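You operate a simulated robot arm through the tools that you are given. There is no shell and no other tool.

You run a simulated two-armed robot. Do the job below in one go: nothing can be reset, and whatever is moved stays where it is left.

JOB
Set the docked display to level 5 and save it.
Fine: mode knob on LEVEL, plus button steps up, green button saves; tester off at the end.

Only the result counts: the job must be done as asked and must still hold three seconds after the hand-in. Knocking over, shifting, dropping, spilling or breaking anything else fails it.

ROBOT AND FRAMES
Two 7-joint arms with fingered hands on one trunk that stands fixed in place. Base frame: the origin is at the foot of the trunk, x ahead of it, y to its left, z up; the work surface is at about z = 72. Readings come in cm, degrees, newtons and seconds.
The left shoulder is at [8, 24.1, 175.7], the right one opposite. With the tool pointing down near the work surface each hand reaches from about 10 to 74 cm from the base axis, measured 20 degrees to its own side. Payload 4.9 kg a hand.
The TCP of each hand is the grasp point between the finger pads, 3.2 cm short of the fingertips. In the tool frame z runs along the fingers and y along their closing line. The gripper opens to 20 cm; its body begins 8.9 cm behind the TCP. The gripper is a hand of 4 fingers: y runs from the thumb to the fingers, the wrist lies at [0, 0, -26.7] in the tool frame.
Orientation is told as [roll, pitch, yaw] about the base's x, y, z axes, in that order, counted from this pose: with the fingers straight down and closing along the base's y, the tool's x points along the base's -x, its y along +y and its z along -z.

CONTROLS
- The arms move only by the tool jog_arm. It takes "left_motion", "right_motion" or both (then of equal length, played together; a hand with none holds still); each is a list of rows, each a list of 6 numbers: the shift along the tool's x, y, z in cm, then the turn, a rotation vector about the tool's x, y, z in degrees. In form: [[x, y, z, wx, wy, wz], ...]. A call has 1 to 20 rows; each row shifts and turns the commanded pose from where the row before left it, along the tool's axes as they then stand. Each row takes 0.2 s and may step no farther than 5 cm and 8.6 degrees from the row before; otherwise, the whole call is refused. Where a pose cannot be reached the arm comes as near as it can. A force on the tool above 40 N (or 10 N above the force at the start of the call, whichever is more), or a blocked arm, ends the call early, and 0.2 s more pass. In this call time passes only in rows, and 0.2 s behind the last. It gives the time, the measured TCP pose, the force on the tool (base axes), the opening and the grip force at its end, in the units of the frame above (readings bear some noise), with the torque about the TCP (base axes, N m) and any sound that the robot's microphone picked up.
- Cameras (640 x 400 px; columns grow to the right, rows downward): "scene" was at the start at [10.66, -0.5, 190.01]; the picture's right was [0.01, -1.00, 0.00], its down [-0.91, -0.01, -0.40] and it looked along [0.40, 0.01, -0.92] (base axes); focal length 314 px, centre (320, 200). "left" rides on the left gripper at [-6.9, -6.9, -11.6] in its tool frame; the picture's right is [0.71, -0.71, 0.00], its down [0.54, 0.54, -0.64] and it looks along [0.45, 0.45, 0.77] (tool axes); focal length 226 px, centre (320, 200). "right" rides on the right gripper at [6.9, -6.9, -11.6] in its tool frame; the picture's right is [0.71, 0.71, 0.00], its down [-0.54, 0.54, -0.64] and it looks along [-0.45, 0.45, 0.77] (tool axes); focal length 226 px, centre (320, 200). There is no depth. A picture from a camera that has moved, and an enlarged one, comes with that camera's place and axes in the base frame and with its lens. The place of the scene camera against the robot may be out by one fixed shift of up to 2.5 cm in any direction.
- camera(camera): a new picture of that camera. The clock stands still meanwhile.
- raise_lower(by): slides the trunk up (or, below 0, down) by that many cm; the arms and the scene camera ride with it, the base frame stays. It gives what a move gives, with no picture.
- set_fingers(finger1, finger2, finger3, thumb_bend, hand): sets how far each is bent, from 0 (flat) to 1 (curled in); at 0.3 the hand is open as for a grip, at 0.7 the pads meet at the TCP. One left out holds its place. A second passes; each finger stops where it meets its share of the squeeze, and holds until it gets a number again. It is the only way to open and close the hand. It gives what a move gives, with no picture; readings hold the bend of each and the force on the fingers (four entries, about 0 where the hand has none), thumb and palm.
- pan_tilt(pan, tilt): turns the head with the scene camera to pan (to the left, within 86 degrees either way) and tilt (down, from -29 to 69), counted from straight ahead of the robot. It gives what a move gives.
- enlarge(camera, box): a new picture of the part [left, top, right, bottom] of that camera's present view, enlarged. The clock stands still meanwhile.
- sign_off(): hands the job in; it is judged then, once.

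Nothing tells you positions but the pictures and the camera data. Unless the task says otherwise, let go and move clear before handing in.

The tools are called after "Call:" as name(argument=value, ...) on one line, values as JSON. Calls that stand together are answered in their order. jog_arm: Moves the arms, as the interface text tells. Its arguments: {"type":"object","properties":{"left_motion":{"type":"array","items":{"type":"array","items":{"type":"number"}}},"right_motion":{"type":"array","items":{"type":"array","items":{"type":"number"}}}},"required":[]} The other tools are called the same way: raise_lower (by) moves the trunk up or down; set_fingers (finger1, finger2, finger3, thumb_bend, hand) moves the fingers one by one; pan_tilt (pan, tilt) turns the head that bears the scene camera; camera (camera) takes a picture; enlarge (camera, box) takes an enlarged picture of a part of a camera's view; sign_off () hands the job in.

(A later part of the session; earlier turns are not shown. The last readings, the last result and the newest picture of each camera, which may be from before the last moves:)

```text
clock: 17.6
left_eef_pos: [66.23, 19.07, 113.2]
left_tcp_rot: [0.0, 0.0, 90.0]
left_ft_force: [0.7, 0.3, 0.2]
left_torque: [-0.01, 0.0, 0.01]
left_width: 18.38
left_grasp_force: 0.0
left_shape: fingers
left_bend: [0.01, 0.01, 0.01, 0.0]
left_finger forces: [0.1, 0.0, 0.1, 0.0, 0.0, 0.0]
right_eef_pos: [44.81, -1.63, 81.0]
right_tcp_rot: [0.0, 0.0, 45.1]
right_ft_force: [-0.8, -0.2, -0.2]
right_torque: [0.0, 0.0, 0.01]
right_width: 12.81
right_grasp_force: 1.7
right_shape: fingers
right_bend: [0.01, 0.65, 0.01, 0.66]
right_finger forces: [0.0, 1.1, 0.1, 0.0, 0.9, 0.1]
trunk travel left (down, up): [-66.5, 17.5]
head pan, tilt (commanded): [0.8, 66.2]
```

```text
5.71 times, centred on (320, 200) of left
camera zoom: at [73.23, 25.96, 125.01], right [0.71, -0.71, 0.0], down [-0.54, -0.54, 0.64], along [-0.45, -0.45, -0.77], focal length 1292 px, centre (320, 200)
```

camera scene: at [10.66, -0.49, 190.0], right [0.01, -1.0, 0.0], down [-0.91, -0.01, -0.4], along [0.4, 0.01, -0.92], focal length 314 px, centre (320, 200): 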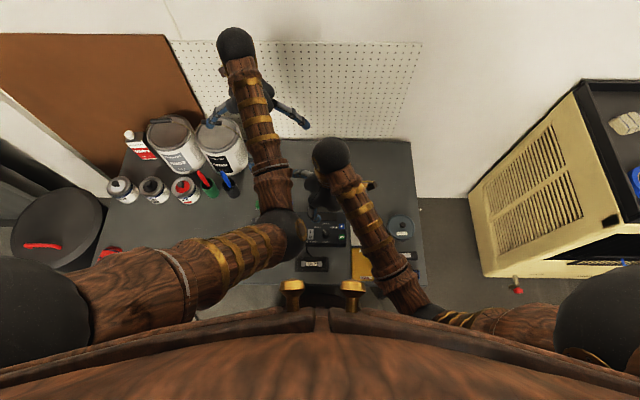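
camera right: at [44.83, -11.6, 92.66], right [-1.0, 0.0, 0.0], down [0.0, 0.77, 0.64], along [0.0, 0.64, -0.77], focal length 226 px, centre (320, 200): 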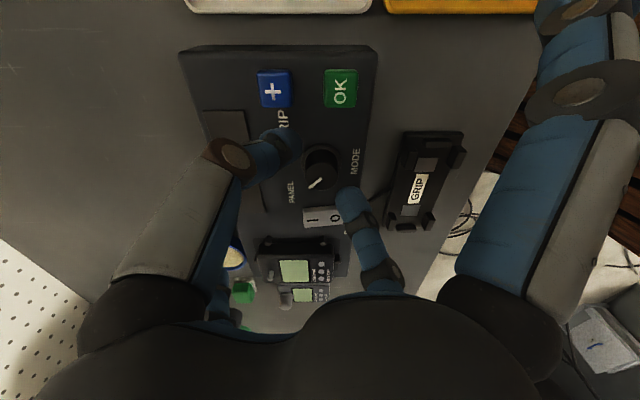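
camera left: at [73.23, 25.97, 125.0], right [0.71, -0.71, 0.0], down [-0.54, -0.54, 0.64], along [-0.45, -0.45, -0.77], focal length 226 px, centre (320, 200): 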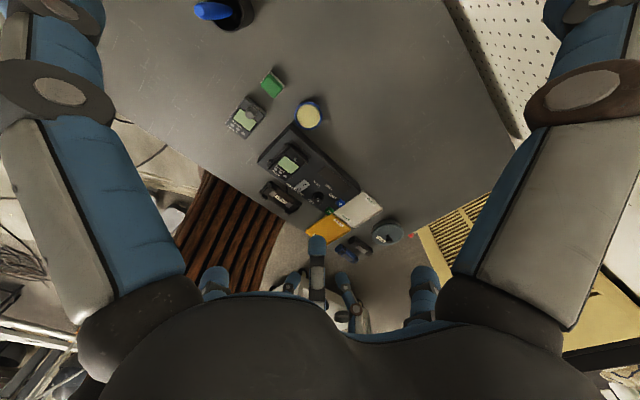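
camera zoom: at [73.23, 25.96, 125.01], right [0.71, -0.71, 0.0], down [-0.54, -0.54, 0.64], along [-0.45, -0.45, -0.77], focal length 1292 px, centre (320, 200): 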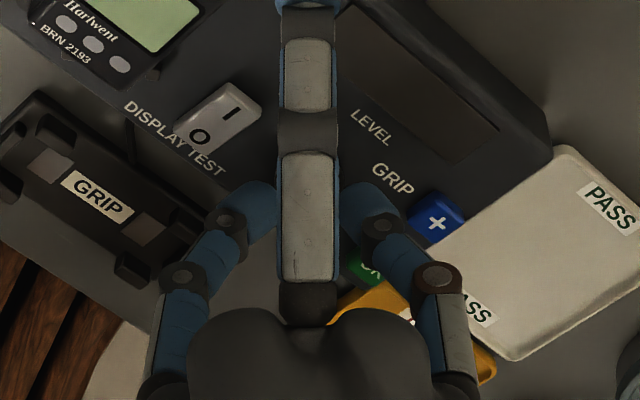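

Both digits now touch the knob at about 1 N each, with no net side force on the wrist. I'll firm up the pinch a bit.

Call:
set_fingers(hand="right", finger2=0.72, thumb_bend=0.72)

Call:
enlarge(camera="right", box=[220, 80, 400, 240])

```text
clock: 18.6
left_eef_pos: [66.21, 19.13, 113.44]
left_tcp_rot: [0.0, 0.0, 89.9]
left_ft_force: [-0.7, -0.3, 0.5]
left_torque: [-0.02, 0.01, 0.0]
left_width: 18.44
left_grasp_force: 0.0
left_shape: fingers
left_bend: [0.01, 0.01, 0.01, 0.0]
left_finger forces: [0.0, 0.0, 0.1, 0.0, 0.0, 0.0]
right_eef_pos: [44.87, -1.67, 80.95]
right_tcp_rot: [0.0, -0.1, 45.0]
right_ft_force: [2.2, -2.2, -0.9]
right_torque: [-0.05, -0.08, 0.0]
right_width: 12.81
right_grasp_force: 9.5
right_shape: fingers
right_bend: [0.01, 0.66, 0.01, 0.67]
right_finger forces: [0.0, 7.5, 0.0, 0.0, 10.5, 0.0]
trunk travel left (down, up): [-66.5, 17.5]
head pan, tilt (commanded): [0.8, 66.2]
```

```text
2.50 times, centred on (310, 160) of right
camera zoom: at [44.86, -11.62, 92.68], right [-1.0, 0.0, 0.0], down [0.0, 0.77, 0.64], along [0.0, 0.64, -0.77], focal length 565 px, centre (345, 300)
```

zoom: 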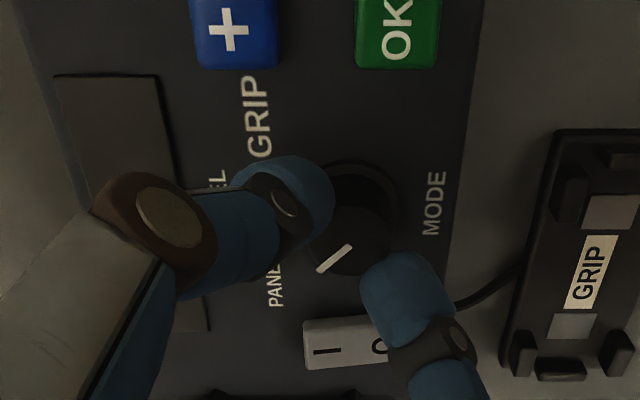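

The grip is firm at about 9 N, with the fingers around the knob. I'll rotate clockwise, first 24°, and check that the pointer follows.

Call:
jog_arm(right_motion=[[0, 0, 0, 0, 0, 4], [0, 0, 0, 0, 0, 4], [0, 0, 0, 0, 0, 4], [0, 0, 0, 0, 0, 4], [0, 0, 0, 0, 0, 4], [0, 0, 0, 0, 0, 4], [0, 0, 0, 0, 0, 0]])

Call:
enlarge(camera="right", box=[220, 80, 400, 240])

Call:
enlarge(camera="left", box=[270, 165, 370, 235])

```text
clock: 20.2
left_eef_pos: [66.14, 18.93, 113.38]
left_tcp_rot: [0.0, 0.0, 90.1]
left_ft_force: [-0.7, 0.3, -0.8]
left_torque: [0.02, 0.0, 0.03]
left_width: 18.4
left_grasp_force: 0.1
left_shape: fingers
left_bend: [0.01, 0.01, 0.01, 0.0]
left_finger forces: [0.1, 0.0, 0.1, 0.0, 0.0, 0.0]
right_eef_pos: [44.84, -1.82, 80.96]
right_tcp_rot: [0.0, 0.1, 21.0]
right_ft_force: [2.2, -3.7, -1.5]
right_torque: [-0.15, -0.07, -0.01]
right_width: 12.78
right_grasp_force: 9.7
right_shape: fingers
right_bend: [0.01, 0.66, 0.01, 0.67]
right_finger forces: [0.1, 7.0, 0.1, 0.0, 11.1, 0.0]
trunk travel left (down, up): [-66.5, 17.5]
head pan, tilt (commanded): [0.8, 66.2]
```

```text
2.50 times, centred on (310, 160) of right
camera zoom: at [40.86, -10.82, 92.68], right [-0.91, 0.41, 0.0], down [0.31, 0.7, 0.64], along [0.26, 0.59, -0.77], focal length 565 px, centre (345, 300)
```

zoom: 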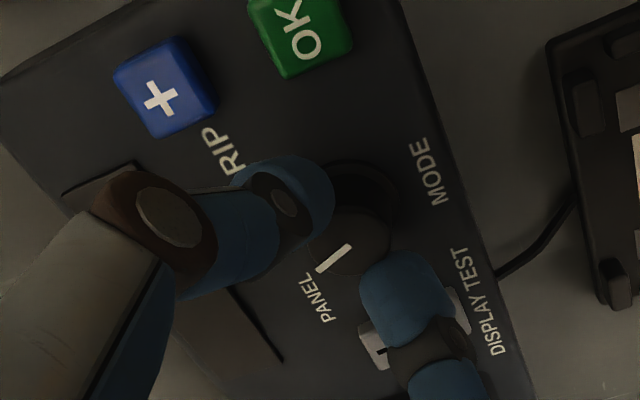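

```text
5.71 times, centred on (320, 200) of left
camera zoom: at [73.26, 25.92, 125.0], right [0.71, -0.71, 0.0], down [-0.54, -0.54, 0.64], along [-0.46, -0.45, -0.77], focal length 1292 px, centre (320, 200)
```

zoom: 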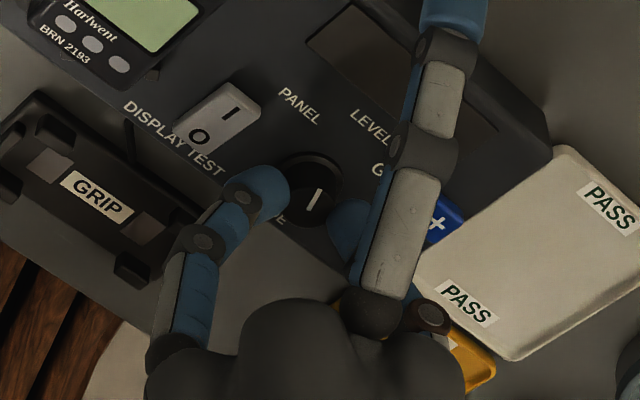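

The knob turned with the hand and the tester didn't move. I'll turn about 22° more to bring the pointer to LEVEL.

Call:
jog_arm(right_motion=[[0, 0, 0, 0, 0, 4], [0, 0, 0, 0, 0, 4], [0, 0, 0, 0, 0, 4], [0, 0, 0, 0, 0, 4], [0, 0, 0, 0, 0, 4], [0, 0, 0, 0, 0, 2], [0, 0, 0, 0, 0, 0]])

Call:
enlarge(camera="right", box=[220, 80, 400, 240])

Call:
enlarge(camera="left", box=[270, 165, 370, 235])

```text
clock: 21.8
left_eef_pos: [66.31, 19.14, 113.4]
left_tcp_rot: [0.1, -0.1, 90.0]
left_ft_force: [0.2, -0.4, -0.3]
left_torque: [0.0, 0.03, 0.01]
left_width: 18.42
left_grasp_force: 0.1
left_shape: fingers
left_bend: [0.01, 0.01, 0.01, 0.0]
left_finger forces: [0.0, 0.0, 0.0, 0.0, 0.0, 0.1]
right_eef_pos: [44.88, -1.75, 81.0]
right_tcp_rot: [0.0, 0.0, -1.0]
right_ft_force: [-2.2, -6.5, -0.1]
right_torque: [-0.21, 0.05, 0.0]
right_width: 12.77
right_grasp_force: 9.8
right_shape: fingers
right_bend: [0.01, 0.66, 0.01, 0.67]
right_finger forces: [0.0, 6.4, 0.1, 0.1, 12.8, 0.1]
trunk travel left (down, up): [-66.5, 17.5]
head pan, tilt (commanded): [0.8, 66.2]
```

```text
2.50 times, centred on (310, 160) of right
camera zoom: at [37.85, -8.69, 92.68], right [-0.69, 0.72, 0.0], down [0.55, 0.53, 0.64], along [0.46, 0.45, -0.77], focal length 565 px, centre (345, 300)
```

zoom: 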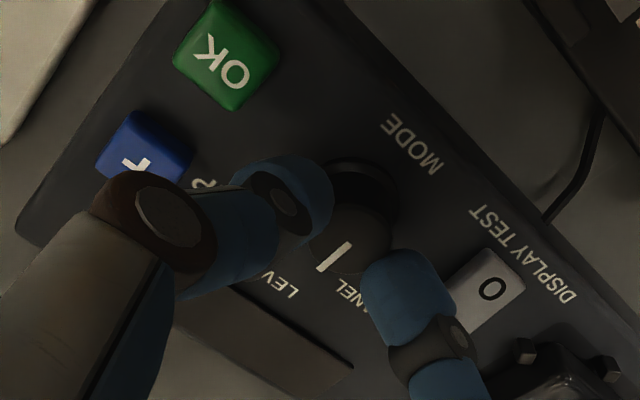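

```text
5.71 times, centred on (320, 200) of left
camera zoom: at [73.21, 25.89, 125.03], right [0.71, -0.71, 0.0], down [-0.54, -0.54, 0.64], along [-0.45, -0.45, -0.77], focal length 1292 px, centre (320, 200)
```

zoom: 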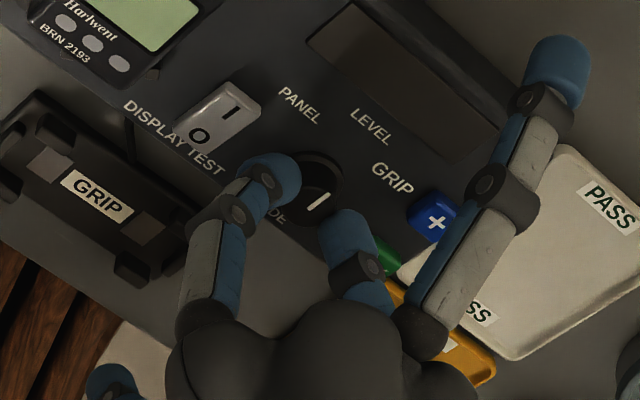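

The pointer now points along +x at LEVEL. I'll open the pinch only slightly, so the thumb doesn't reach the OK button, then lift straight up.

Call:
set_fingers(hand="right", finger2=0.635, thumb_bend=0.64)

Call:
jog_arm(right_motion=[[0, 0, -0.5, 0, 0, 0], [0, 0, -1, 0, 0, 0], [0, 0, -2, 0, 0, 0], [0, 0, -3, 0, 0, 0], [0, 0, -4, 0, 0, 0], [0, 0, -4, 0, 0, 0], [0, 0, 0, 0, 0, 0]])

Call:
enlarge(camera="right", box=[220, 40, 420, 240])

Call:
enlarge(camera="left", box=[280, 165, 360, 215])

```text
clock: 22.8
left_eef_pos: [66.25, 19.15, 113.28]
left_tcp_rot: [0.0, 0.0, 89.9]
left_ft_force: [-0.7, 0.5, 0.7]
left_torque: [-0.02, -0.01, -0.02]
left_width: 18.43
left_grasp_force: 0.0
left_shape: fingers
left_bend: [0.01, 0.01, 0.01, 0.0]
left_finger forces: [0.0, 0.0, 0.0, 0.0, 0.0, 0.1]
right_eef_pos: [44.83, -1.63, 81.14]
right_tcp_rot: [0.0, 0.0, -1.1]
right_ft_force: [-0.5, -1.0, -0.2]
right_torque: [0.0, -0.02, 0.03]
right_width: 12.89
right_grasp_force: 0.0
right_shape: fingers
right_bend: [0.01, 0.63, 0.01, 0.64]
right_finger forces: [0.0, 0.0, 0.0, 0.0, 0.1, 0.1]
trunk travel left (down, up): [-66.5, 17.5]
head pan, tilt (commanded): [0.8, 66.2]
```

```text
clock: 24.4
left_eef_pos: [66.28, 19.15, 113.34]
left_tcp_rot: [-0.1, 0.0, 89.9]
left_ft_force: [0.2, -0.3, -0.3]
left_torque: [0.01, -0.01, -0.02]
left_width: 18.41
left_grasp_force: 0.0
left_shape: fingers
left_bend: [0.01, 0.01, 0.01, 0.0]
left_finger forces: [0.1, 0.0, 0.0, 0.0, 0.1, 0.1]
right_eef_pos: [44.97, -1.76, 95.55]
right_tcp_rot: [0.1, 0.0, -1.0]
right_ft_force: [-0.2, 0.2, 1.1]
right_torque: [-0.04, 0.01, 0.0]
right_width: 12.89
right_grasp_force: 0.0
right_shape: fingers
right_bend: [0.01, 0.63, 0.01, 0.64]
right_finger forces: [0.1, 0.1, 0.1, 0.1, 0.0, 0.0]
trunk travel left (down, up): [-66.5, 17.5]
head pan, tilt (commanded): [0.8, 66.2]
```

```text
2.00 times, centred on (320, 140) of right
camera zoom: at [37.95, -8.66, 107.21], right [-0.69, 0.72, 0.0], down [0.55, 0.53, 0.64], along [0.46, 0.45, -0.77], focal length 452 px, centre (320, 320)
```

zoom: 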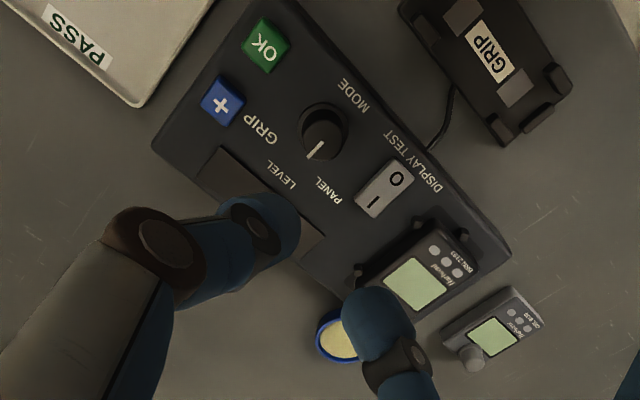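

```text
8.00 times, centred on (320, 190) of left
camera zoom: at [73.24, 25.95, 125.0], right [0.71, -0.71, 0.0], down [-0.54, -0.54, 0.64], along [-0.45, -0.45, -0.77], focal length 1808 px, centre (320, 280)
```

zoom: 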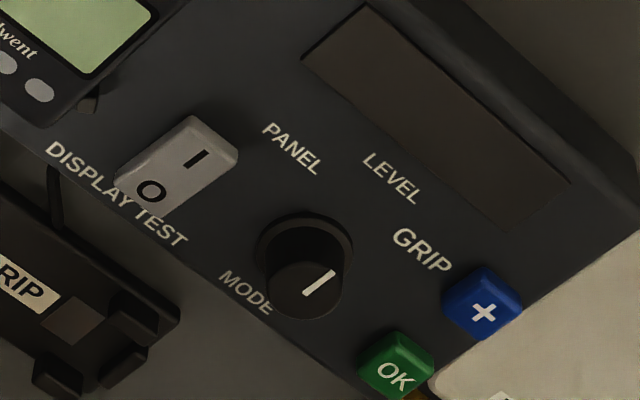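

The knob is on LEVEL and nothing else moved. Now I'll form the pressing hand in the air, with finger2 at 0.4, the others flat, and the hand tilted 25° so finger2's tip is lowest.

Call:
set_fingers(hand="right", finger1=0.0, finger2=0.4, finger3=0.0, thumb_bend=0.0)

Call:
jog_arm(right_motion=[[0, -1, -1, 0, 0, 0], [0, 0, 0, 6.25, 0, 0], [0, 0, 0, 6.25, 0, 0], [0, 0, 0, 6.25, 0, 0], [0, 0, 0, 6.25, 0, 0], [0, 0, 0, 0, 0, 0]])

Call:
camera(camera="right")

Call:
camera(camera="left")

Call:
camera(camera="scene")

```text
clock: 25.4
left_eef_pos: [66.26, 19.12, 113.31]
left_tcp_rot: [0.1, 0.1, 90.0]
left_ft_force: [-0.3, 0.1, -0.3]
left_torque: [0.04, 0.0, 0.03]
left_width: 18.4
left_grasp_force: 0.0
left_shape: fingers
left_bend: [0.01, 0.01, 0.01, 0.0]
left_finger forces: [0.0, 0.1, 0.0, 0.0, 0.0, 0.0]
right_eef_pos: [44.95, -1.69, 95.51]
right_tcp_rot: [0.0, 0.0, -1.0]
right_ft_force: [-0.8, -0.3, -0.5]
right_torque: [-0.01, 0.02, -0.01]
right_width: 18.37
right_grasp_force: 0.0
right_shape: fingers
right_bend: [0.01, 0.4, 0.01, 0.0]
right_finger forces: [0.0, 0.1, 0.0, 0.0, 0.0, 0.0]
trunk travel left (down, up): [-66.5, 17.5]
head pan, tilt (commanded): [0.8, 66.2]
```

```text
clock: 26.8
left_eef_pos: [66.19, 19.05, 113.33]
left_tcp_rot: [0.0, 0.0, 89.9]
left_ft_force: [-0.6, 0.6, 0.0]
left_torque: [-0.04, -0.03, 0.01]
left_width: 18.4
left_grasp_force: 0.0
left_shape: fingers
left_bend: [0.01, 0.01, 0.01, 0.0]
left_finger forces: [0.1, 0.0, 0.1, 0.0, 0.1, 0.0]
right_eef_pos: [44.98, -2.69, 96.41]
right_tcp_rot: [-25.1, 0.0, -1.0]
right_ft_force: [-1.2, -0.4, -0.8]
right_torque: [0.05, 0.01, 0.0]
right_width: 18.39
right_grasp_force: 0.1
right_shape: fingers
right_bend: [0.01, 0.4, 0.01, 0.0]
right_finger forces: [0.1, 0.1, 0.0, 0.1, 0.1, 0.0]
trunk travel left (down, up): [-66.5, 17.5]
head pan, tilt (commanded): [0.8, 66.2]
```

```text
taken
camera right: at [38.04, -4.13, 110.03], right [-0.7, 0.65, -0.3], down [0.55, 0.75, 0.35], along [0.46, 0.08, -0.89], focal length 226 px, centre (320, 200)
```

right: 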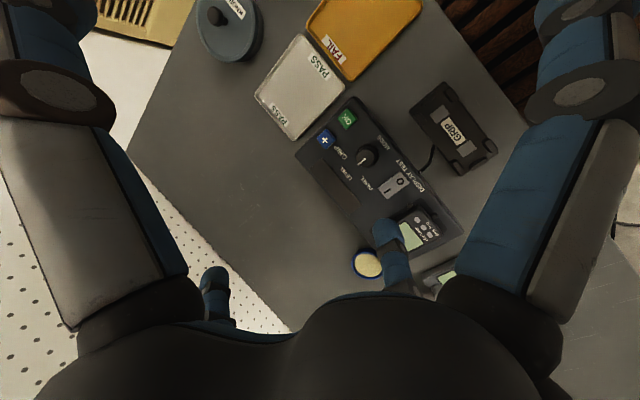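

```text
taken
camera left: at [73.23, 25.97, 125.0], right [0.71, -0.71, 0.0], down [-0.54, -0.54, 0.64], along [-0.45, -0.45, -0.77], focal length 226 px, centre (320, 200)
```

left: 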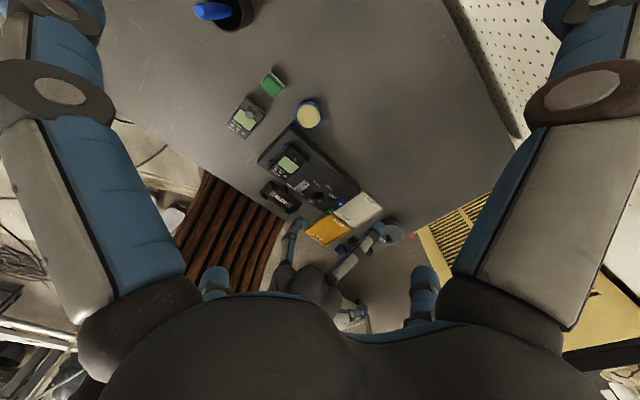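

```text
taken
camera scene: at [10.66, -0.49, 190.01], right [0.01, -1.0, 0.0], down [-0.91, -0.01, -0.4], along [0.4, 0.01, -0.92], focal length 314 px, centre (320, 200)
```

scene: 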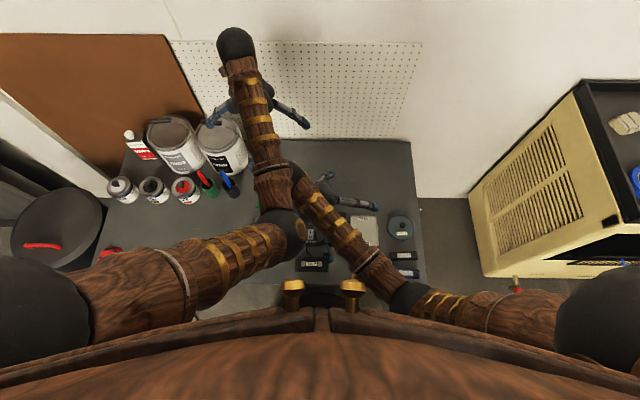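

The pressing pose was reached, but in the scene view the right wrist looks close to the left elbow. I'll zoom in to judge that and the fingertip.

Call:
enlarge(camera="scene", box=[240, 150, 400, 270])

Call:
enlarge(camera="right", box=[280, 80, 480, 300])

Call:
enlarge(camera="left", box=[250, 120, 410, 340])

```text
3.33 times, centred on (320, 210) of scene
camera zoom: at [10.66, -0.49, 190.01], right [0.01, -1.0, 0.0], down [-0.91, -0.01, -0.4], along [0.4, 0.01, -0.92], focal length 1048 px, centre (320, 167)
```

zoom: 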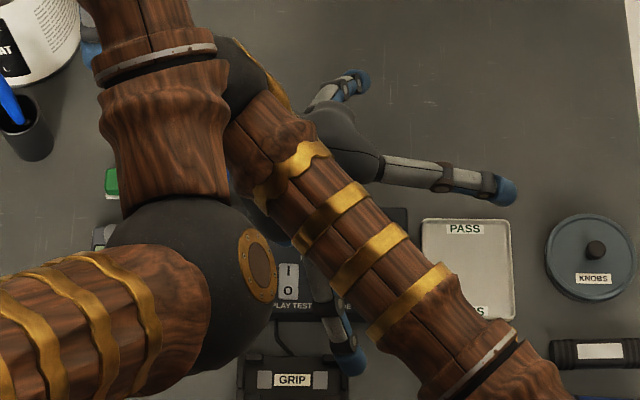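

```text
1.82 times, centred on (380, 190) of right
camera zoom: at [38.04, -4.13, 110.03], right [-0.7, 0.65, -0.3], down [0.55, 0.75, 0.35], along [0.46, 0.08, -0.89], focal length 411 px, centre (211, 218)
```

zoom: 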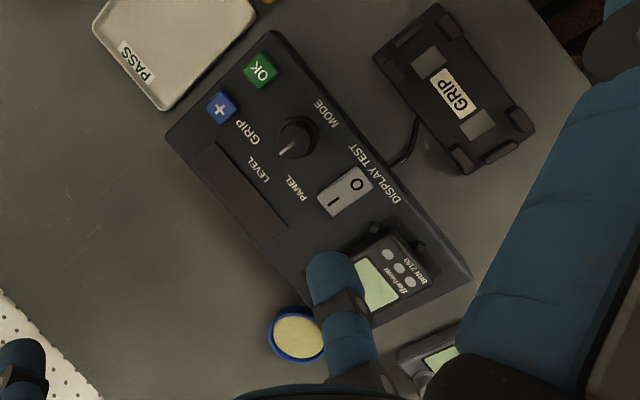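

```text
1.82 times, centred on (330, 230) of left
camera zoom: at [73.23, 25.97, 125.0], right [0.71, -0.71, 0.0], down [-0.54, -0.54, 0.64], along [-0.45, -0.45, -0.77], focal length 411 px, centre (302, 146)
```

zoom: 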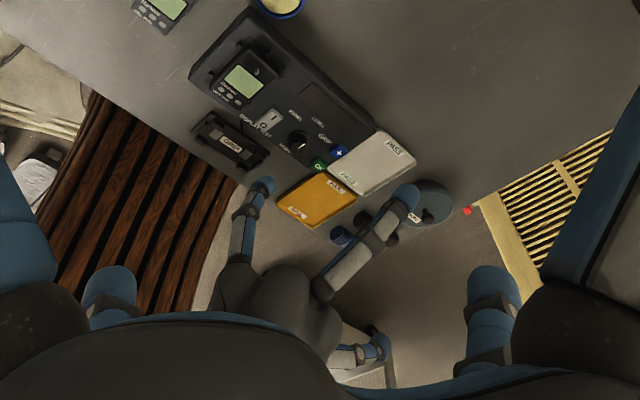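

The left elbow is uncomfortably near the right forearm, and the right camera sees the panel and fingertip well by itself. I'll return the left arm to its starting pose so its elbow swings away.

Call:
jog_arm(left_motion=[[0, 0, 0, 0, 0, 8.2], [0, 0, 0, 0, 0, 8.2], [0, 0, 0, 0, 0, 8.2], [0, 0, 0, 0, 0, 8.2], [0, 0, 0, 0, 0, 8.2], [0, 0, 0, 0, 0, 8.2], [0, 0, 0, 0, 0, 8.2], [0, 0, 0, 0, 0, 8.2], [0, 0, 0, 0, 0, 8.2], [0, 0, 0, 0, 0, 8.2], [0, 0, 0, 0, 0, 8.0], [1.2, 3.2, 1.7, 0, 0, 0], [1.2, 3.2, 0, 0, 0, 0], [0, 0, 0, 0, 0, 0]])

Call:
camera(camera="scene")

Call:
enlarge(camera="scene", box=[240, 150, 400, 270])

```text
clock: 29.8
left_eef_pos: [63.82, 25.22, 111.8]
left_tcp_rot: [0.2, 0.0, 0.0]
left_ft_force: [0.0, -0.9, -0.6]
left_torque: [0.02, 0.0, -0.02]
left_width: 18.4
left_grasp_force: 0.0
left_shape: fingers
left_bend: [0.01, 0.01, 0.01, 0.0]
left_finger forces: [0.0, 0.0, 0.1, 0.0, 0.0, 0.0]
right_eef_pos: [44.9, -2.82, 96.52]
right_tcp_rot: [-24.9, 0.1, -1.0]
right_ft_force: [0.3, -0.3, 1.2]
right_torque: [0.0, -0.01, -0.01]
right_width: 18.39
right_grasp_force: 0.1
right_shape: fingers
right_bend: [0.01, 0.4, 0.01, 0.0]
right_finger forces: [0.0, 0.1, 0.0, 0.0, 0.0, 0.0]
trunk travel left (down, up): [-66.5, 17.5]
head pan, tilt (commanded): [0.8, 66.2]
```

```text
taken
camera scene: at [10.68, -0.69, 190.0], right [0.01, -1.0, 0.0], down [-0.92, -0.01, -0.4], along [0.4, 0.01, -0.92], focal length 314 px, centre (320, 200)
```

scene: 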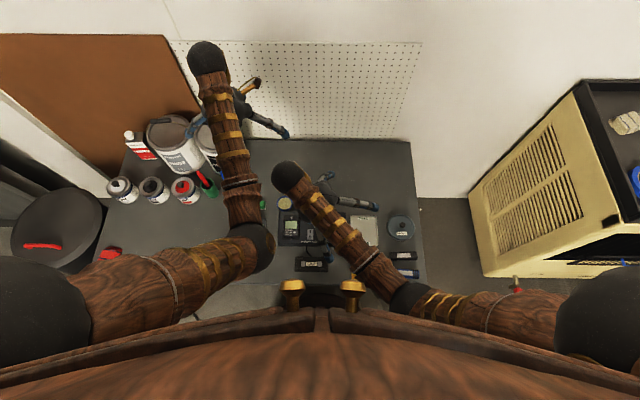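

```text
3.33 times, centred on (320, 210) of scene
camera zoom: at [10.68, -0.69, 190.0], right [0.01, -1.0, 0.0], down [-0.92, -0.01, -0.4], along [0.4, 0.01, -0.92], focal length 1048 px, centre (320, 167)
```

zoom: 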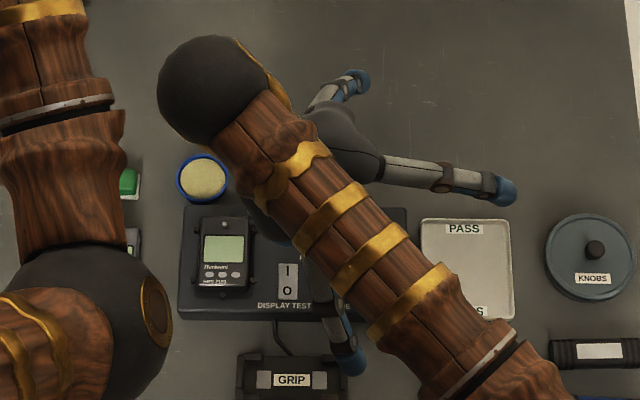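

The left elbow has moved clear. The finger2 tip is now at about (45.05, 4.1), with its bottom at z≈88.9. I'll shift +0.95 cm in x to sit over the I end of the rocker (46.0, 4.15) and descend to about 2 cm above it.

Call:
jog_arm(right_motion=[[-0.95, 0.05, 0, 0, 0, 0], [0, 1.34, 2.87, 0, 0, 0], [0, 1.34, 2.87, 0, 0, 0], [0, 1.34, 2.87, 0, 0, 0], [0, 0, 0, 0, 0, 0]])

Call:
camera(camera="right")

Call:
enlarge(camera="right", box=[320, 130, 480, 280])

```text
clock: 31.0
left_eef_pos: [63.86, 25.41, 111.87]
left_tcp_rot: [0.0, 0.1, 0.0]
left_ft_force: [0.4, -0.6, -0.9]
left_torque: [0.01, 0.02, -0.03]
left_width: 18.38
left_grasp_force: 0.0
left_shape: fingers
left_bend: [0.01, 0.01, 0.01, 0.0]
left_finger forces: [0.1, 0.0, 0.0, 0.1, 0.0, 0.0]
right_eef_pos: [45.9, -2.71, 86.83]
right_tcp_rot: [-25.0, -0.1, -0.9]
right_ft_force: [-0.6, -0.6, -0.1]
right_torque: [0.0, -0.02, 0.01]
right_width: 18.39
right_grasp_force: 0.1
right_shape: fingers
right_bend: [0.01, 0.4, 0.01, 0.0]
right_finger forces: [0.1, 0.1, 0.0, 0.0, 0.1, 0.0]
trunk travel left (down, up): [-66.5, 17.5]
head pan, tilt (commanded): [0.8, 66.2]
```

```text
taken
camera right: at [38.92, -4.15, 100.33], right [-0.7, 0.65, -0.3], down [0.55, 0.75, 0.35], along [0.46, 0.08, -0.89], focal length 226 px, centre (320, 200)
```

right: 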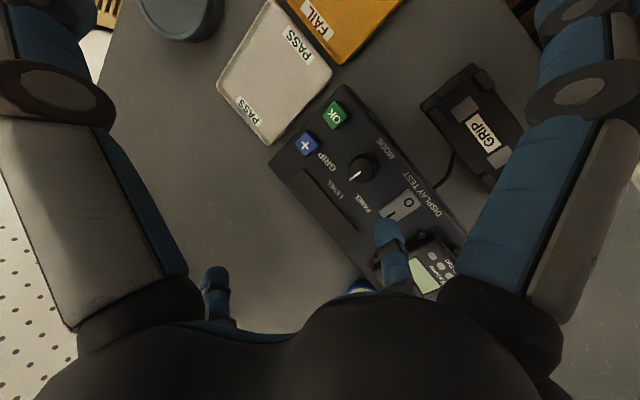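

```text
2.67 times, centred on (400, 205) of right
camera zoom: at [38.92, -4.15, 100.33], right [-0.7, 0.65, -0.3], down [0.55, 0.75, 0.35], along [0.46, 0.08, -0.89], focal length 603 px, centre (107, 187)
```

zoom: 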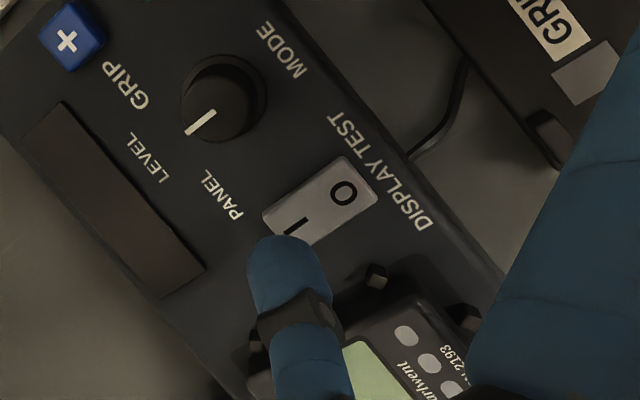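

The tip is aimed at the very edge of the rocker's I end, whose span is x≈42.4–46.0. I'll shift 0.55 cm toward −x so it presses the middle of the I half, then lower slowly and watch the force.

Call:
jog_arm(right_motion=[[0.55, -0.15, 0.07, 0, 0, 0], [0, 0.38, 0.82, 0, 0, 0], [0, 0.25, 0.54, 0, 0, 0], [0, 0, 0, 0, 0, 0]])

Call:
enlarge(camera="right", box=[320, 130, 480, 280])

```text
clock: 32.0
left_eef_pos: [63.69, 25.38, 111.88]
left_tcp_rot: [0.0, 0.0, 0.2]
left_ft_force: [0.0, -0.4, -0.4]
left_torque: [0.02, -0.01, 0.01]
left_width: 18.42
left_grasp_force: 0.0
left_shape: fingers
left_bend: [0.01, 0.01, 0.01, 0.0]
left_finger forces: [0.1, 0.0, 0.0, 0.0, 0.0, 0.0]
right_eef_pos: [45.31, -2.85, 85.5]
right_tcp_rot: [-25.0, 0.0, -1.0]
right_ft_force: [0.1, 0.0, 0.0]
right_torque: [0.0, 0.05, 0.02]
right_width: 18.42
right_grasp_force: 0.1
right_shape: fingers
right_bend: [0.01, 0.4, 0.01, 0.0]
right_finger forces: [0.0, 0.0, 0.0, 0.0, 0.0, 0.1]
trunk travel left (down, up): [-66.5, 17.5]
head pan, tilt (commanded): [0.8, 66.2]
```

```text
2.67 times, centred on (400, 205) of right
camera zoom: at [38.37, -4.27, 98.99], right [-0.7, 0.65, -0.3], down [0.55, 0.75, 0.35], along [0.46, 0.08, -0.89], focal length 603 px, centre (107, 187)
```

zoom: 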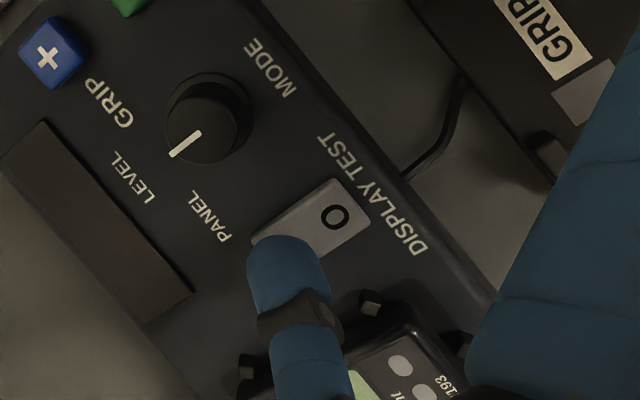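

The tip covers the I half with no contact yet. I'll lower in small steps.

Call:
jog_arm(right_motion=[[0, 0.127, 0.272, 0, 0, 0], [0, 0.085, 0.181, 0, 0, 0], [0, 0, 0, 0, 0, 0]])

```text
clock: 32.8
left_eef_pos: [63.74, 25.47, 111.87]
left_tcp_rot: [0.0, 0.0, 0.1]
left_ft_force: [0.4, -0.2, -0.3]
left_torque: [0.01, 0.01, 0.01]
left_width: 18.42
left_grasp_force: 0.2
left_shape: fingers
left_bend: [0.01, 0.01, 0.01, 0.0]
left_finger forces: [0.0, 0.1, 0.0, 0.0, 0.0, 0.1]
right_eef_pos: [45.23, -2.86, 85.0]
right_tcp_rot: [-25.0, -0.1, -1.1]
right_ft_force: [0.0, 0.6, -0.5]
right_torque: [0.0, -0.03, -0.02]
right_width: 18.4
right_grasp_force: 0.1
right_shape: fingers
right_bend: [0.01, 0.4, 0.01, 0.0]
right_finger forces: [0.1, 0.0, 0.0, 0.1, 0.0, 0.1]
trunk travel left (down, up): [-66.5, 17.5]
head pan, tilt (commanded): [0.8, 66.2]
```

No contact yet with the TCP at z=85.0. I'll keep lowering in 0.2–0.3 cm steps.

Call:
jog_arm(right_motion=[[0, 0.085, 0.181, 0, 0, 0], [0, 0.085, 0.181, 0, 0, 0], [0, 0, 0, 0, 0, 0]])

Call:
enlarge(camera="right", box=[320, 130, 480, 280])

```text
clock: 33.6
left_eef_pos: [63.81, 25.43, 111.73]
left_tcp_rot: [0.0, 0.0, 0.0]
left_ft_force: [0.0, 0.0, -0.7]
left_torque: [0.0, -0.01, 0.03]
left_width: 18.44
left_grasp_force: 0.1
left_shape: fingers
left_bend: [0.01, 0.01, 0.01, 0.0]
left_finger forces: [0.1, 0.1, 0.0, 0.0, 0.0, 0.1]
right_eef_pos: [45.2, -2.91, 84.58]
right_tcp_rot: [-25.0, 0.0, -1.0]
right_ft_force: [-0.4, 0.5, 1.6]
right_torque: [0.08, -0.02, -0.04]
right_width: 18.41
right_grasp_force: 0.2
right_shape: fingers
right_bend: [0.01, 0.4, 0.01, 0.0]
right_finger forces: [0.1, 0.8, 0.0, 0.0, 0.0, 0.1]
trunk travel left (down, up): [-66.5, 17.5]
head pan, tilt (commanded): [0.8, 66.2]
```

```text
2.67 times, centred on (400, 205) of right
camera zoom: at [38.36, -4.29, 98.05], right [-0.7, 0.65, -0.3], down [0.55, 0.75, 0.35], along [0.46, 0.08, -0.89], focal length 603 px, centre (107, 187)
```

zoom: 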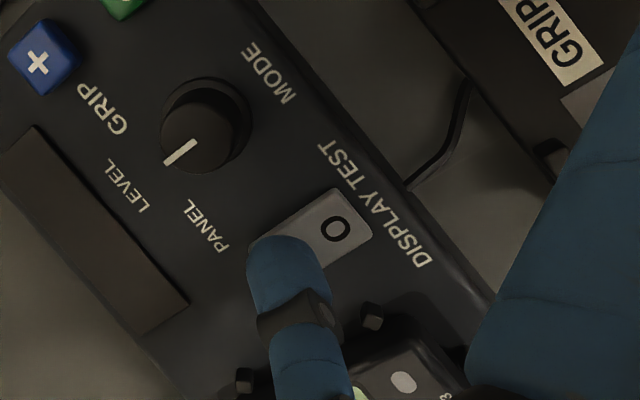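

Contact began: the force is +1.6 N in z and finger2 reads 0.8 N. I'll press further in small steps, listening for a click.

Call:
jog_arm(right_motion=[[0, 0.085, 0.181, 0, 0, 0], [0, 0.085, 0.181, 0, 0, 0], [0, 0, 0, 0, 0, 0]])

Call:
enlarge(camera="right", box=[320, 130, 480, 280])

```text
clock: 34.4
left_eef_pos: [63.64, 25.41, 111.89]
left_tcp_rot: [0.0, 0.0, 0.0]
left_ft_force: [-0.4, 0.4, -0.7]
left_torque: [0.0, 0.01, 0.0]
left_width: 18.39
left_grasp_force: 0.1
left_shape: fingers
left_bend: [0.01, 0.01, 0.01, 0.0]
left_finger forces: [0.1, 0.1, 0.1, 0.0, 0.0, 0.0]
right_eef_pos: [45.2, -2.8, 84.2]
right_tcp_rot: [-24.9, 0.0, -1.0]
right_ft_force: [0.4, 3.1, 13.0]
right_torque: [1.06, -0.02, -0.09]
right_width: 18.39
right_grasp_force: 6.0
right_shape: fingers
right_bend: [0.01, 0.4, 0.01, 0.0]
right_finger forces: [0.0, 13.1, 0.0, 0.1, 0.0, 0.1]
trunk travel left (down, up): [-66.5, 17.5]
head pan, tilt (commanded): [0.8, 66.2]
```

```text
2.67 times, centred on (400, 205) of right
camera zoom: at [38.31, -4.22, 97.79], right [-0.7, 0.65, -0.3], down [0.55, 0.75, 0.36], along [0.46, 0.08, -0.89], focal length 603 px, centre (107, 187)
```

zoom: 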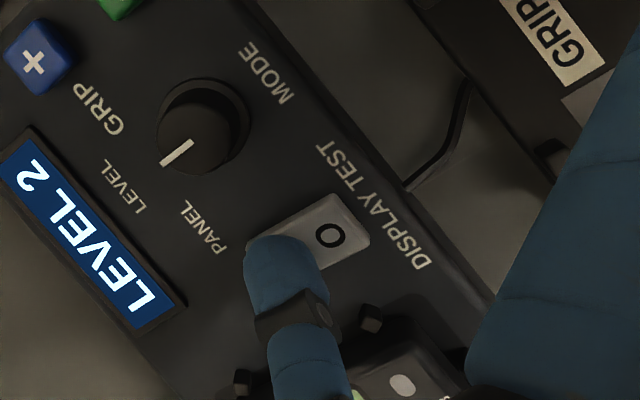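

The tester is on and its panel reads "LEVEL 2". I'll lift off and reposition over the + button at (47.8, −7.58).

Call:
jog_arm(right_motion=[[0, -0.17, -0.36, 0, 0, 0], [0, -0.42, -0.91, 0, 0, 0], [0, -1.06, -2.27, 0, 0, 0], [0, -0.85, -1.81, 0, 0, 0], [0, 0, 0, 0, 0, 0]])

Call:
camera(camera="right")

Call:
enlarge(camera="right", box=[270, 80, 470, 280])

```text
clock: 35.6
left_eef_pos: [63.71, 25.52, 111.87]
left_tcp_rot: [0.0, 0.0, 0.0]
left_ft_force: [0.1, 0.6, -0.1]
left_torque: [0.01, -0.01, -0.01]
left_width: 18.4
left_grasp_force: 0.1
left_shape: fingers
left_bend: [0.01, 0.01, 0.01, 0.0]
left_finger forces: [0.0, 0.1, 0.0, 0.0, 0.0, 0.1]
right_eef_pos: [45.18, -3.02, 90.17]
right_tcp_rot: [-25.1, 0.0, -1.0]
right_ft_force: [-0.2, 0.0, -0.4]
right_torque: [0.03, -0.04, 0.02]
right_width: 18.38
right_grasp_force: 0.0
right_shape: fingers
right_bend: [0.01, 0.4, 0.01, 0.0]
right_finger forces: [0.0, 0.0, 0.0, 0.0, 0.1, 0.1]
trunk travel left (down, up): [-66.5, 17.5]
head pan, tilt (commanded): [0.8, 66.2]
```

```text
taken
camera right: at [38.31, -4.31, 103.73], right [-0.7, 0.65, -0.3], down [0.56, 0.75, 0.35], along [0.46, 0.08, -0.89], focal length 226 px, centre (320, 200)
```

right: 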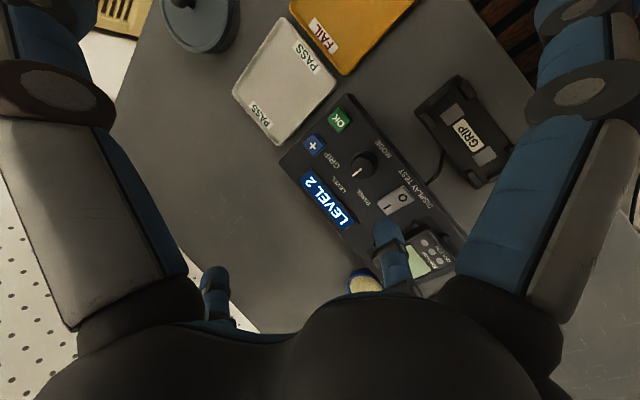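

```text
2.00 times, centred on (370, 180) of right
camera zoom: at [38.31, -4.31, 103.73], right [-0.7, 0.65, -0.3], down [0.56, 0.75, 0.35], along [0.46, 0.08, -0.89], focal length 452 px, centre (220, 240)
```

zoom: 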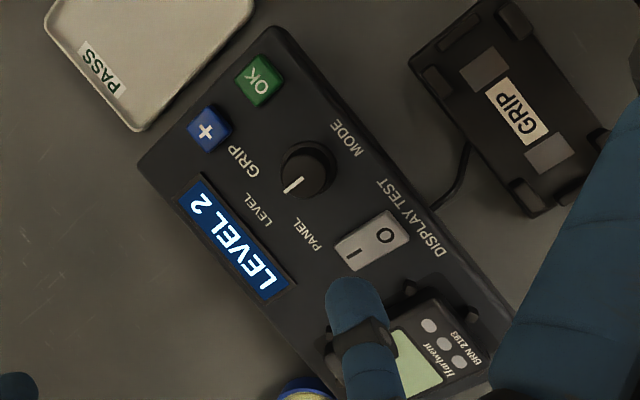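

Lifted clear, and the level holds at 2. I'll move the fingertip over the + button.

Call:
jog_arm(right_motion=[[-0.883, -3.433, 1.6, 0, 0, 0], [-0.883, -3.433, 1.6, 0, 0, 0], [-0.884, -3.434, 1.6, 0, 0, 0], [0, 0, 0, 0, 0, 0]])

Call:
camera(camera="right")

Call:
enlarge(camera="right", box=[320, 130, 480, 280])

```text
clock: 36.6
left_eef_pos: [63.87, 25.42, 111.92]
left_tcp_rot: [-0.1, 0.0, 0.0]
left_ft_force: [-0.1, 0.1, 0.0]
left_torque: [-0.02, -0.02, -0.02]
left_width: 18.4
left_grasp_force: 0.0
left_shape: fingers
left_bend: [0.01, 0.01, 0.01, 0.0]
left_finger forces: [0.1, 0.0, 0.0, 0.1, 0.0, 0.0]
right_eef_pos: [47.67, -14.14, 90.12]
right_tcp_rot: [-25.0, 0.0, -1.0]
right_ft_force: [-0.2, 0.0, -0.1]
right_torque: [0.01, 0.02, 0.02]
right_width: 18.43
right_grasp_force: 0.0
right_shape: fingers
right_bend: [0.01, 0.4, 0.01, 0.0]
right_finger forces: [0.0, 0.1, 0.0, 0.0, 0.0, 0.0]
trunk travel left (down, up): [-66.5, 17.5]
head pan, tilt (commanded): [0.8, 66.2]
```

```text
taken
camera right: at [40.8, -15.58, 103.63], right [-0.7, 0.65, -0.3], down [0.55, 0.75, 0.35], along [0.46, 0.08, -0.89], focal length 226 px, centre (320, 200)
```

right: 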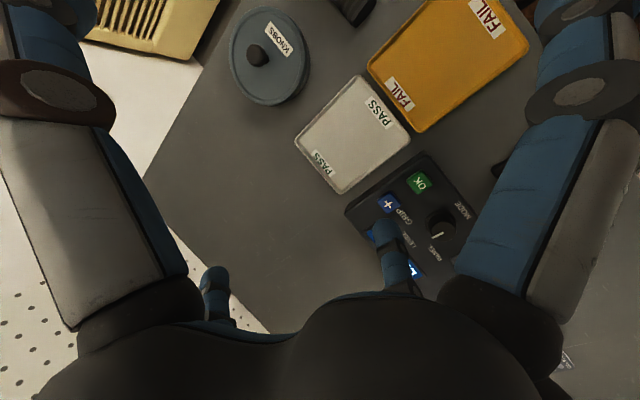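

```text
2.67 times, centred on (400, 205) of right
camera zoom: at [40.8, -15.58, 103.63], right [-0.7, 0.65, -0.3], down [0.55, 0.75, 0.35], along [0.46, 0.08, -0.89], focal length 603 px, centre (107, 187)
```

zoom: 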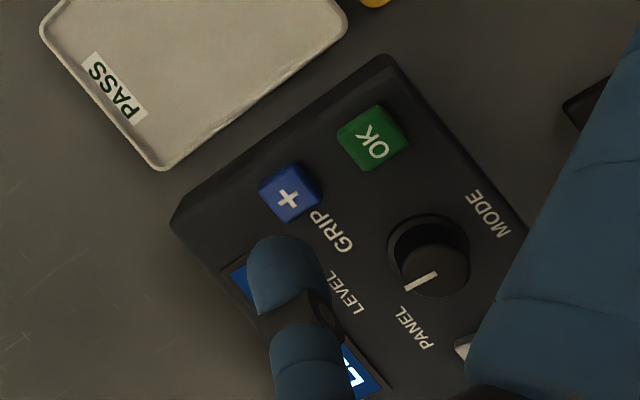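

The + button lines up under the tip to within about 0.2 cm. I'll correct slightly and descend to 1 cm above it.

Call:
jog_arm(right_motion=[[0, -0.14, 0.06, 0, 0, 0], [0, 1.0, 2.15, 0, 0, 0], [0, 1.0, 2.15, 0, 0, 0], [0, 0, 0, 0, 0, 0]])

Call:
enlarge(camera="right", box=[320, 130, 480, 280])

```text
clock: 37.6
left_eef_pos: [63.66, 25.39, 111.77]
left_tcp_rot: [0.0, 0.0, 0.0]
left_ft_force: [0.2, 0.1, 0.0]
left_torque: [-0.02, 0.0, 0.0]
left_width: 18.41
left_grasp_force: 0.1
left_shape: fingers
left_bend: [0.01, 0.01, 0.01, 0.0]
left_finger forces: [0.1, 0.0, 0.0, 0.0, 0.0, 0.1]
right_eef_pos: [47.81, -14.22, 85.25]
right_tcp_rot: [-25.0, 0.1, -1.1]
right_ft_force: [-0.4, -0.1, 0.9]
right_torque: [0.02, -0.02, -0.01]
right_width: 18.42
right_grasp_force: 0.1
right_shape: fingers
right_bend: [0.01, 0.4, 0.01, 0.0]
right_finger forces: [0.0, 0.1, 0.0, 0.0, 0.0, 0.0]
trunk travel left (down, up): [-66.5, 17.5]
head pan, tilt (commanded): [0.8, 66.2]
```

```text
2.67 times, centred on (400, 205) of right
camera zoom: at [40.8, -15.6, 98.77], right [-0.7, 0.65, -0.3], down [0.55, 0.75, 0.35], along [0.46, 0.08, -0.89], focal length 603 px, centre (107, 187)
```

zoom: 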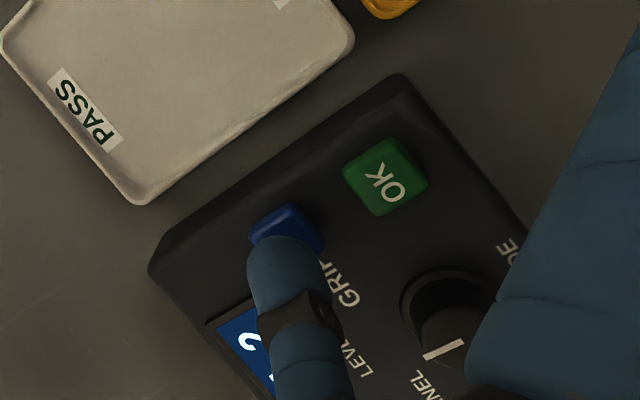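

The fingertip covers the +, and the readout digit stays partly visible for feedback. I'll lower in small steps to press once.

Call:
jog_arm(right_motion=[[0, 0.17, 0.363, 0, 0, 0], [0, 0.17, 0.363, 0, 0, 0], [0, 0, 0, 0, 0, 0]])

```text
clock: 38.4
left_eef_pos: [63.76, 25.39, 111.81]
left_tcp_rot: [-0.1, 0.0, 0.0]
left_ft_force: [-0.1, 0.0, -0.2]
left_torque: [-0.01, 0.0, 0.01]
left_width: 18.38
left_grasp_force: 0.2
left_shape: fingers
left_bend: [0.01, 0.01, 0.01, 0.0]
left_finger forces: [0.0, 0.0, 0.0, 0.0, 0.0, 0.1]
right_eef_pos: [47.75, -14.42, 84.65]
right_tcp_rot: [-25.0, 0.0, -1.0]
right_ft_force: [0.7, 1.0, 0.2]
right_torque: [0.03, -0.02, -0.03]
right_width: 18.39
right_grasp_force: 1.0
right_shape: fingers
right_bend: [0.01, 0.4, 0.01, 0.0]
right_finger forces: [0.0, 0.6, 0.0, 0.1, 0.1, 0.0]
trunk travel left (down, up): [-66.5, 17.5]
head pan, tilt (commanded): [0.8, 66.2]
```

Light contact at z≈84.6. I'll press a little more and look.

Call:
jog_arm(right_motion=[[0, 0.063, 0.136, 0, 0, 0], [0, 0.063, 0.136, 0, 0, 0], [0, 0, 0, 0, 0, 0]])

Call:
enlarge(camera="right", box=[320, 130, 480, 280])

```text
clock: 39.2
left_eef_pos: [63.78, 25.36, 111.87]
left_tcp_rot: [0.0, -0.1, 0.0]
left_ft_force: [0.0, -0.5, 0.1]
left_torque: [0.02, -0.02, 0.0]
left_width: 18.42
left_grasp_force: 0.0
left_shape: fingers
left_bend: [0.01, 0.01, 0.01, 0.0]
left_finger forces: [0.0, 0.0, 0.0, 0.1, 0.0, 0.0]
right_eef_pos: [47.75, -14.44, 84.24]
right_tcp_rot: [-24.9, 0.0, -1.0]
right_ft_force: [-0.3, 0.4, 2.4]
right_torque: [0.18, -0.04, -0.02]
right_width: 18.42
right_grasp_force: 0.6
right_shape: fingers
right_bend: [0.01, 0.4, 0.01, 0.0]
right_finger forces: [0.0, 2.1, 0.0, 0.0, 0.0, 0.0]
trunk travel left (down, up): [-66.5, 17.5]
head pan, tilt (commanded): [0.8, 66.2]
heard: click
```

```text
2.67 times, centred on (400, 205) of right
camera zoom: at [40.83, -15.76, 97.78], right [-0.7, 0.65, -0.3], down [0.55, 0.75, 0.35], along [0.46, 0.08, -0.89], focal length 603 px, centre (107, 187)
```

zoom: 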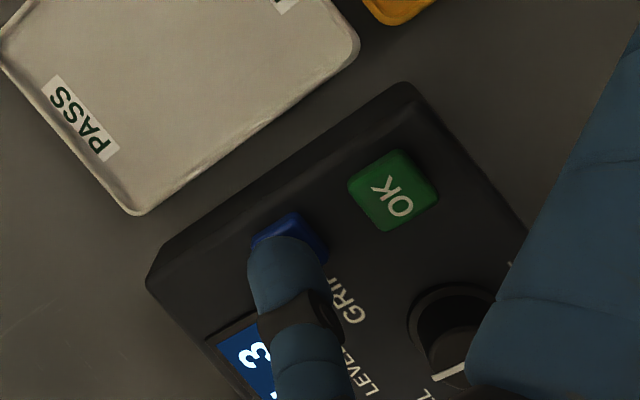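

Click heard, and the readout shows 3. I'll release and press again.

Call:
jog_arm(right_motion=[[0, -0.211, -0.453, 0, 0, 0], [0, -0.211, -0.453, 0, 0, 0], [0, 0, 0, 0, 0, 0]])

Call:
enlarge(camera="right", box=[320, 130, 480, 280])

```text
clock: 40.0
left_eef_pos: [63.72, 25.44, 111.86]
left_tcp_rot: [0.0, 0.0, 0.0]
left_ft_force: [0.3, -0.5, 1.0]
left_torque: [-0.01, 0.01, 0.0]
left_width: 18.43
left_grasp_force: 0.0
left_shape: fingers
left_bend: [0.01, 0.01, 0.01, 0.0]
left_finger forces: [0.0, 0.1, 0.0, 0.0, 0.0, 0.1]
right_eef_pos: [47.62, -14.36, 85.33]
right_tcp_rot: [-25.0, 0.0, -0.9]
right_ft_force: [0.0, -0.8, 0.4]
right_torque: [0.0, 0.02, 0.01]
right_width: 18.41
right_grasp_force: 0.2
right_shape: fingers
right_bend: [0.01, 0.4, 0.01, 0.0]
right_finger forces: [0.1, 0.0, 0.1, 0.1, 0.0, 0.1]
trunk travel left (down, up): [-66.5, 17.5]
head pan, tilt (commanded): [0.8, 66.2]
```

```text
2.67 times, centred on (400, 205) of right
camera zoom: at [40.77, -15.77, 98.76], right [-0.7, 0.65, -0.3], down [0.56, 0.75, 0.35], along [0.46, 0.08, -0.89], focal length 603 px, centre (107, 187)
```

zoom: 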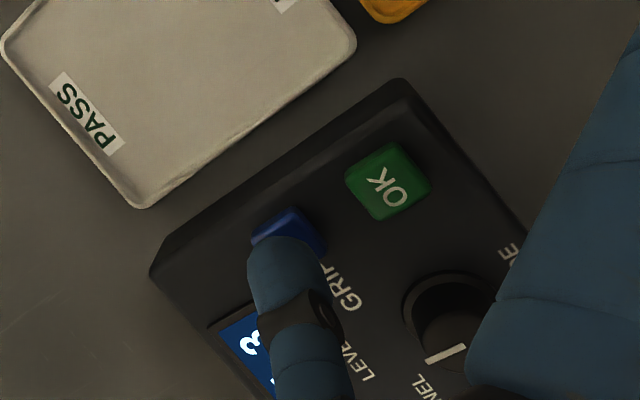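

Released, and the readout stays at 3. Second press: the same 1.0 cm down.

Call:
jog_arm(right_motion=[[0, 0.17, 0.363, 0, 0, 0], [0, 0.126, 0.272, 0, 0, 0], [0, 0.126, 0.272, 0, 0, 0], [0, 0, 0, 0, 0, 0]])

Call:
enlarge(camera="right", box=[320, 130, 480, 280])

```text
clock: 41.0
left_eef_pos: [63.78, 25.39, 111.86]
left_tcp_rot: [-0.1, 0.0, 0.0]
left_ft_force: [0.7, 0.5, 0.3]
left_torque: [0.0, -0.01, 0.02]
left_width: 18.42
left_grasp_force: 0.1
left_shape: fingers
left_bend: [0.01, 0.01, 0.01, 0.0]
left_finger forces: [0.0, 0.0, 0.1, 0.1, 0.1, 0.0]
right_eef_pos: [47.72, -14.35, 84.24]
right_tcp_rot: [-25.0, 0.0, -1.0]
right_ft_force: [-0.5, 0.5, 2.4]
right_torque: [0.24, 0.03, 0.0]
right_width: 18.39
right_grasp_force: 0.9
right_shape: fingers
right_bend: [0.01, 0.4, 0.01, 0.0]
right_finger forces: [0.0, 2.3, 0.1, 0.0, 0.0, 0.0]
trunk travel left (down, up): [-66.5, 17.5]
head pan, tilt (commanded): [0.8, 66.2]
heard: click
```

```text
2.67 times, centred on (400, 205) of right
camera zoom: at [40.8, -15.77, 97.72], right [-0.7, 0.65, -0.3], down [0.55, 0.75, 0.35], along [0.46, 0.08, -0.89], focal length 603 px, centre (107, 187)
```

zoom: 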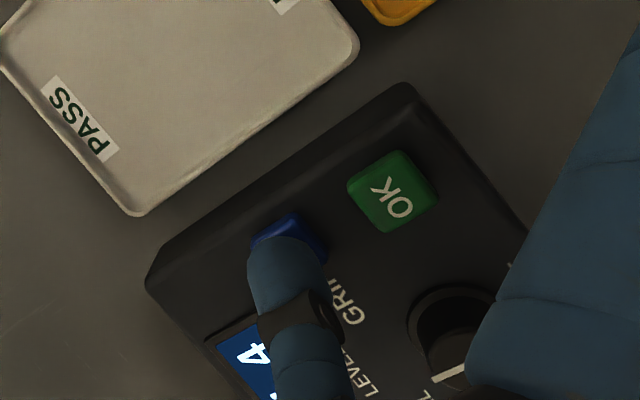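

Click heard again, and the readout shows 4. I'll release and press once more.

Call:
jog_arm(right_motion=[[0, -0.211, -0.453, 0, 0, 0], [0, -0.211, -0.453, 0, 0, 0], [0, 0, 0, 0, 0, 0]])

Call:
enlarge(camera="right", box=[320, 130, 480, 280])

```text
clock: 41.8
left_eef_pos: [63.75, 25.49, 111.73]
left_tcp_rot: [0.1, 0.0, 0.0]
left_ft_force: [0.4, 0.5, -0.1]
left_torque: [0.01, -0.01, 0.01]
left_width: 18.41
left_grasp_force: 0.0
left_shape: fingers
left_bend: [0.01, 0.01, 0.01, 0.0]
left_finger forces: [0.0, 0.0, 0.0, 0.0, 0.0, 0.0]
right_eef_pos: [47.64, -14.47, 85.23]
right_tcp_rot: [-24.9, 0.0, -1.1]
right_ft_force: [0.2, 0.0, 0.6]
right_torque: [0.0, -0.01, 0.02]
right_width: 18.41
right_grasp_force: 0.2
right_shape: fingers
right_bend: [0.01, 0.4, 0.01, 0.0]
right_finger forces: [0.0, 0.1, 0.1, 0.0, 0.0, 0.1]
trunk travel left (down, up): [-66.5, 17.5]
head pan, tilt (commanded): [0.8, 66.2]
```

```text
2.67 times, centred on (400, 205) of right
camera zoom: at [40.8, -15.89, 98.73], right [-0.7, 0.65, -0.3], down [0.56, 0.75, 0.35], along [0.46, 0.08, -0.89], focal length 603 px, centre (107, 187)
```

zoom: 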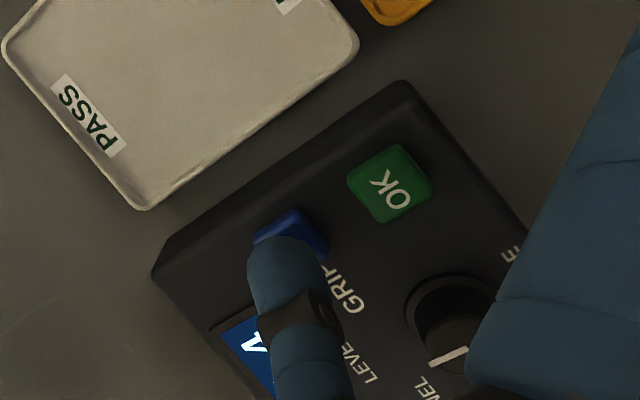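

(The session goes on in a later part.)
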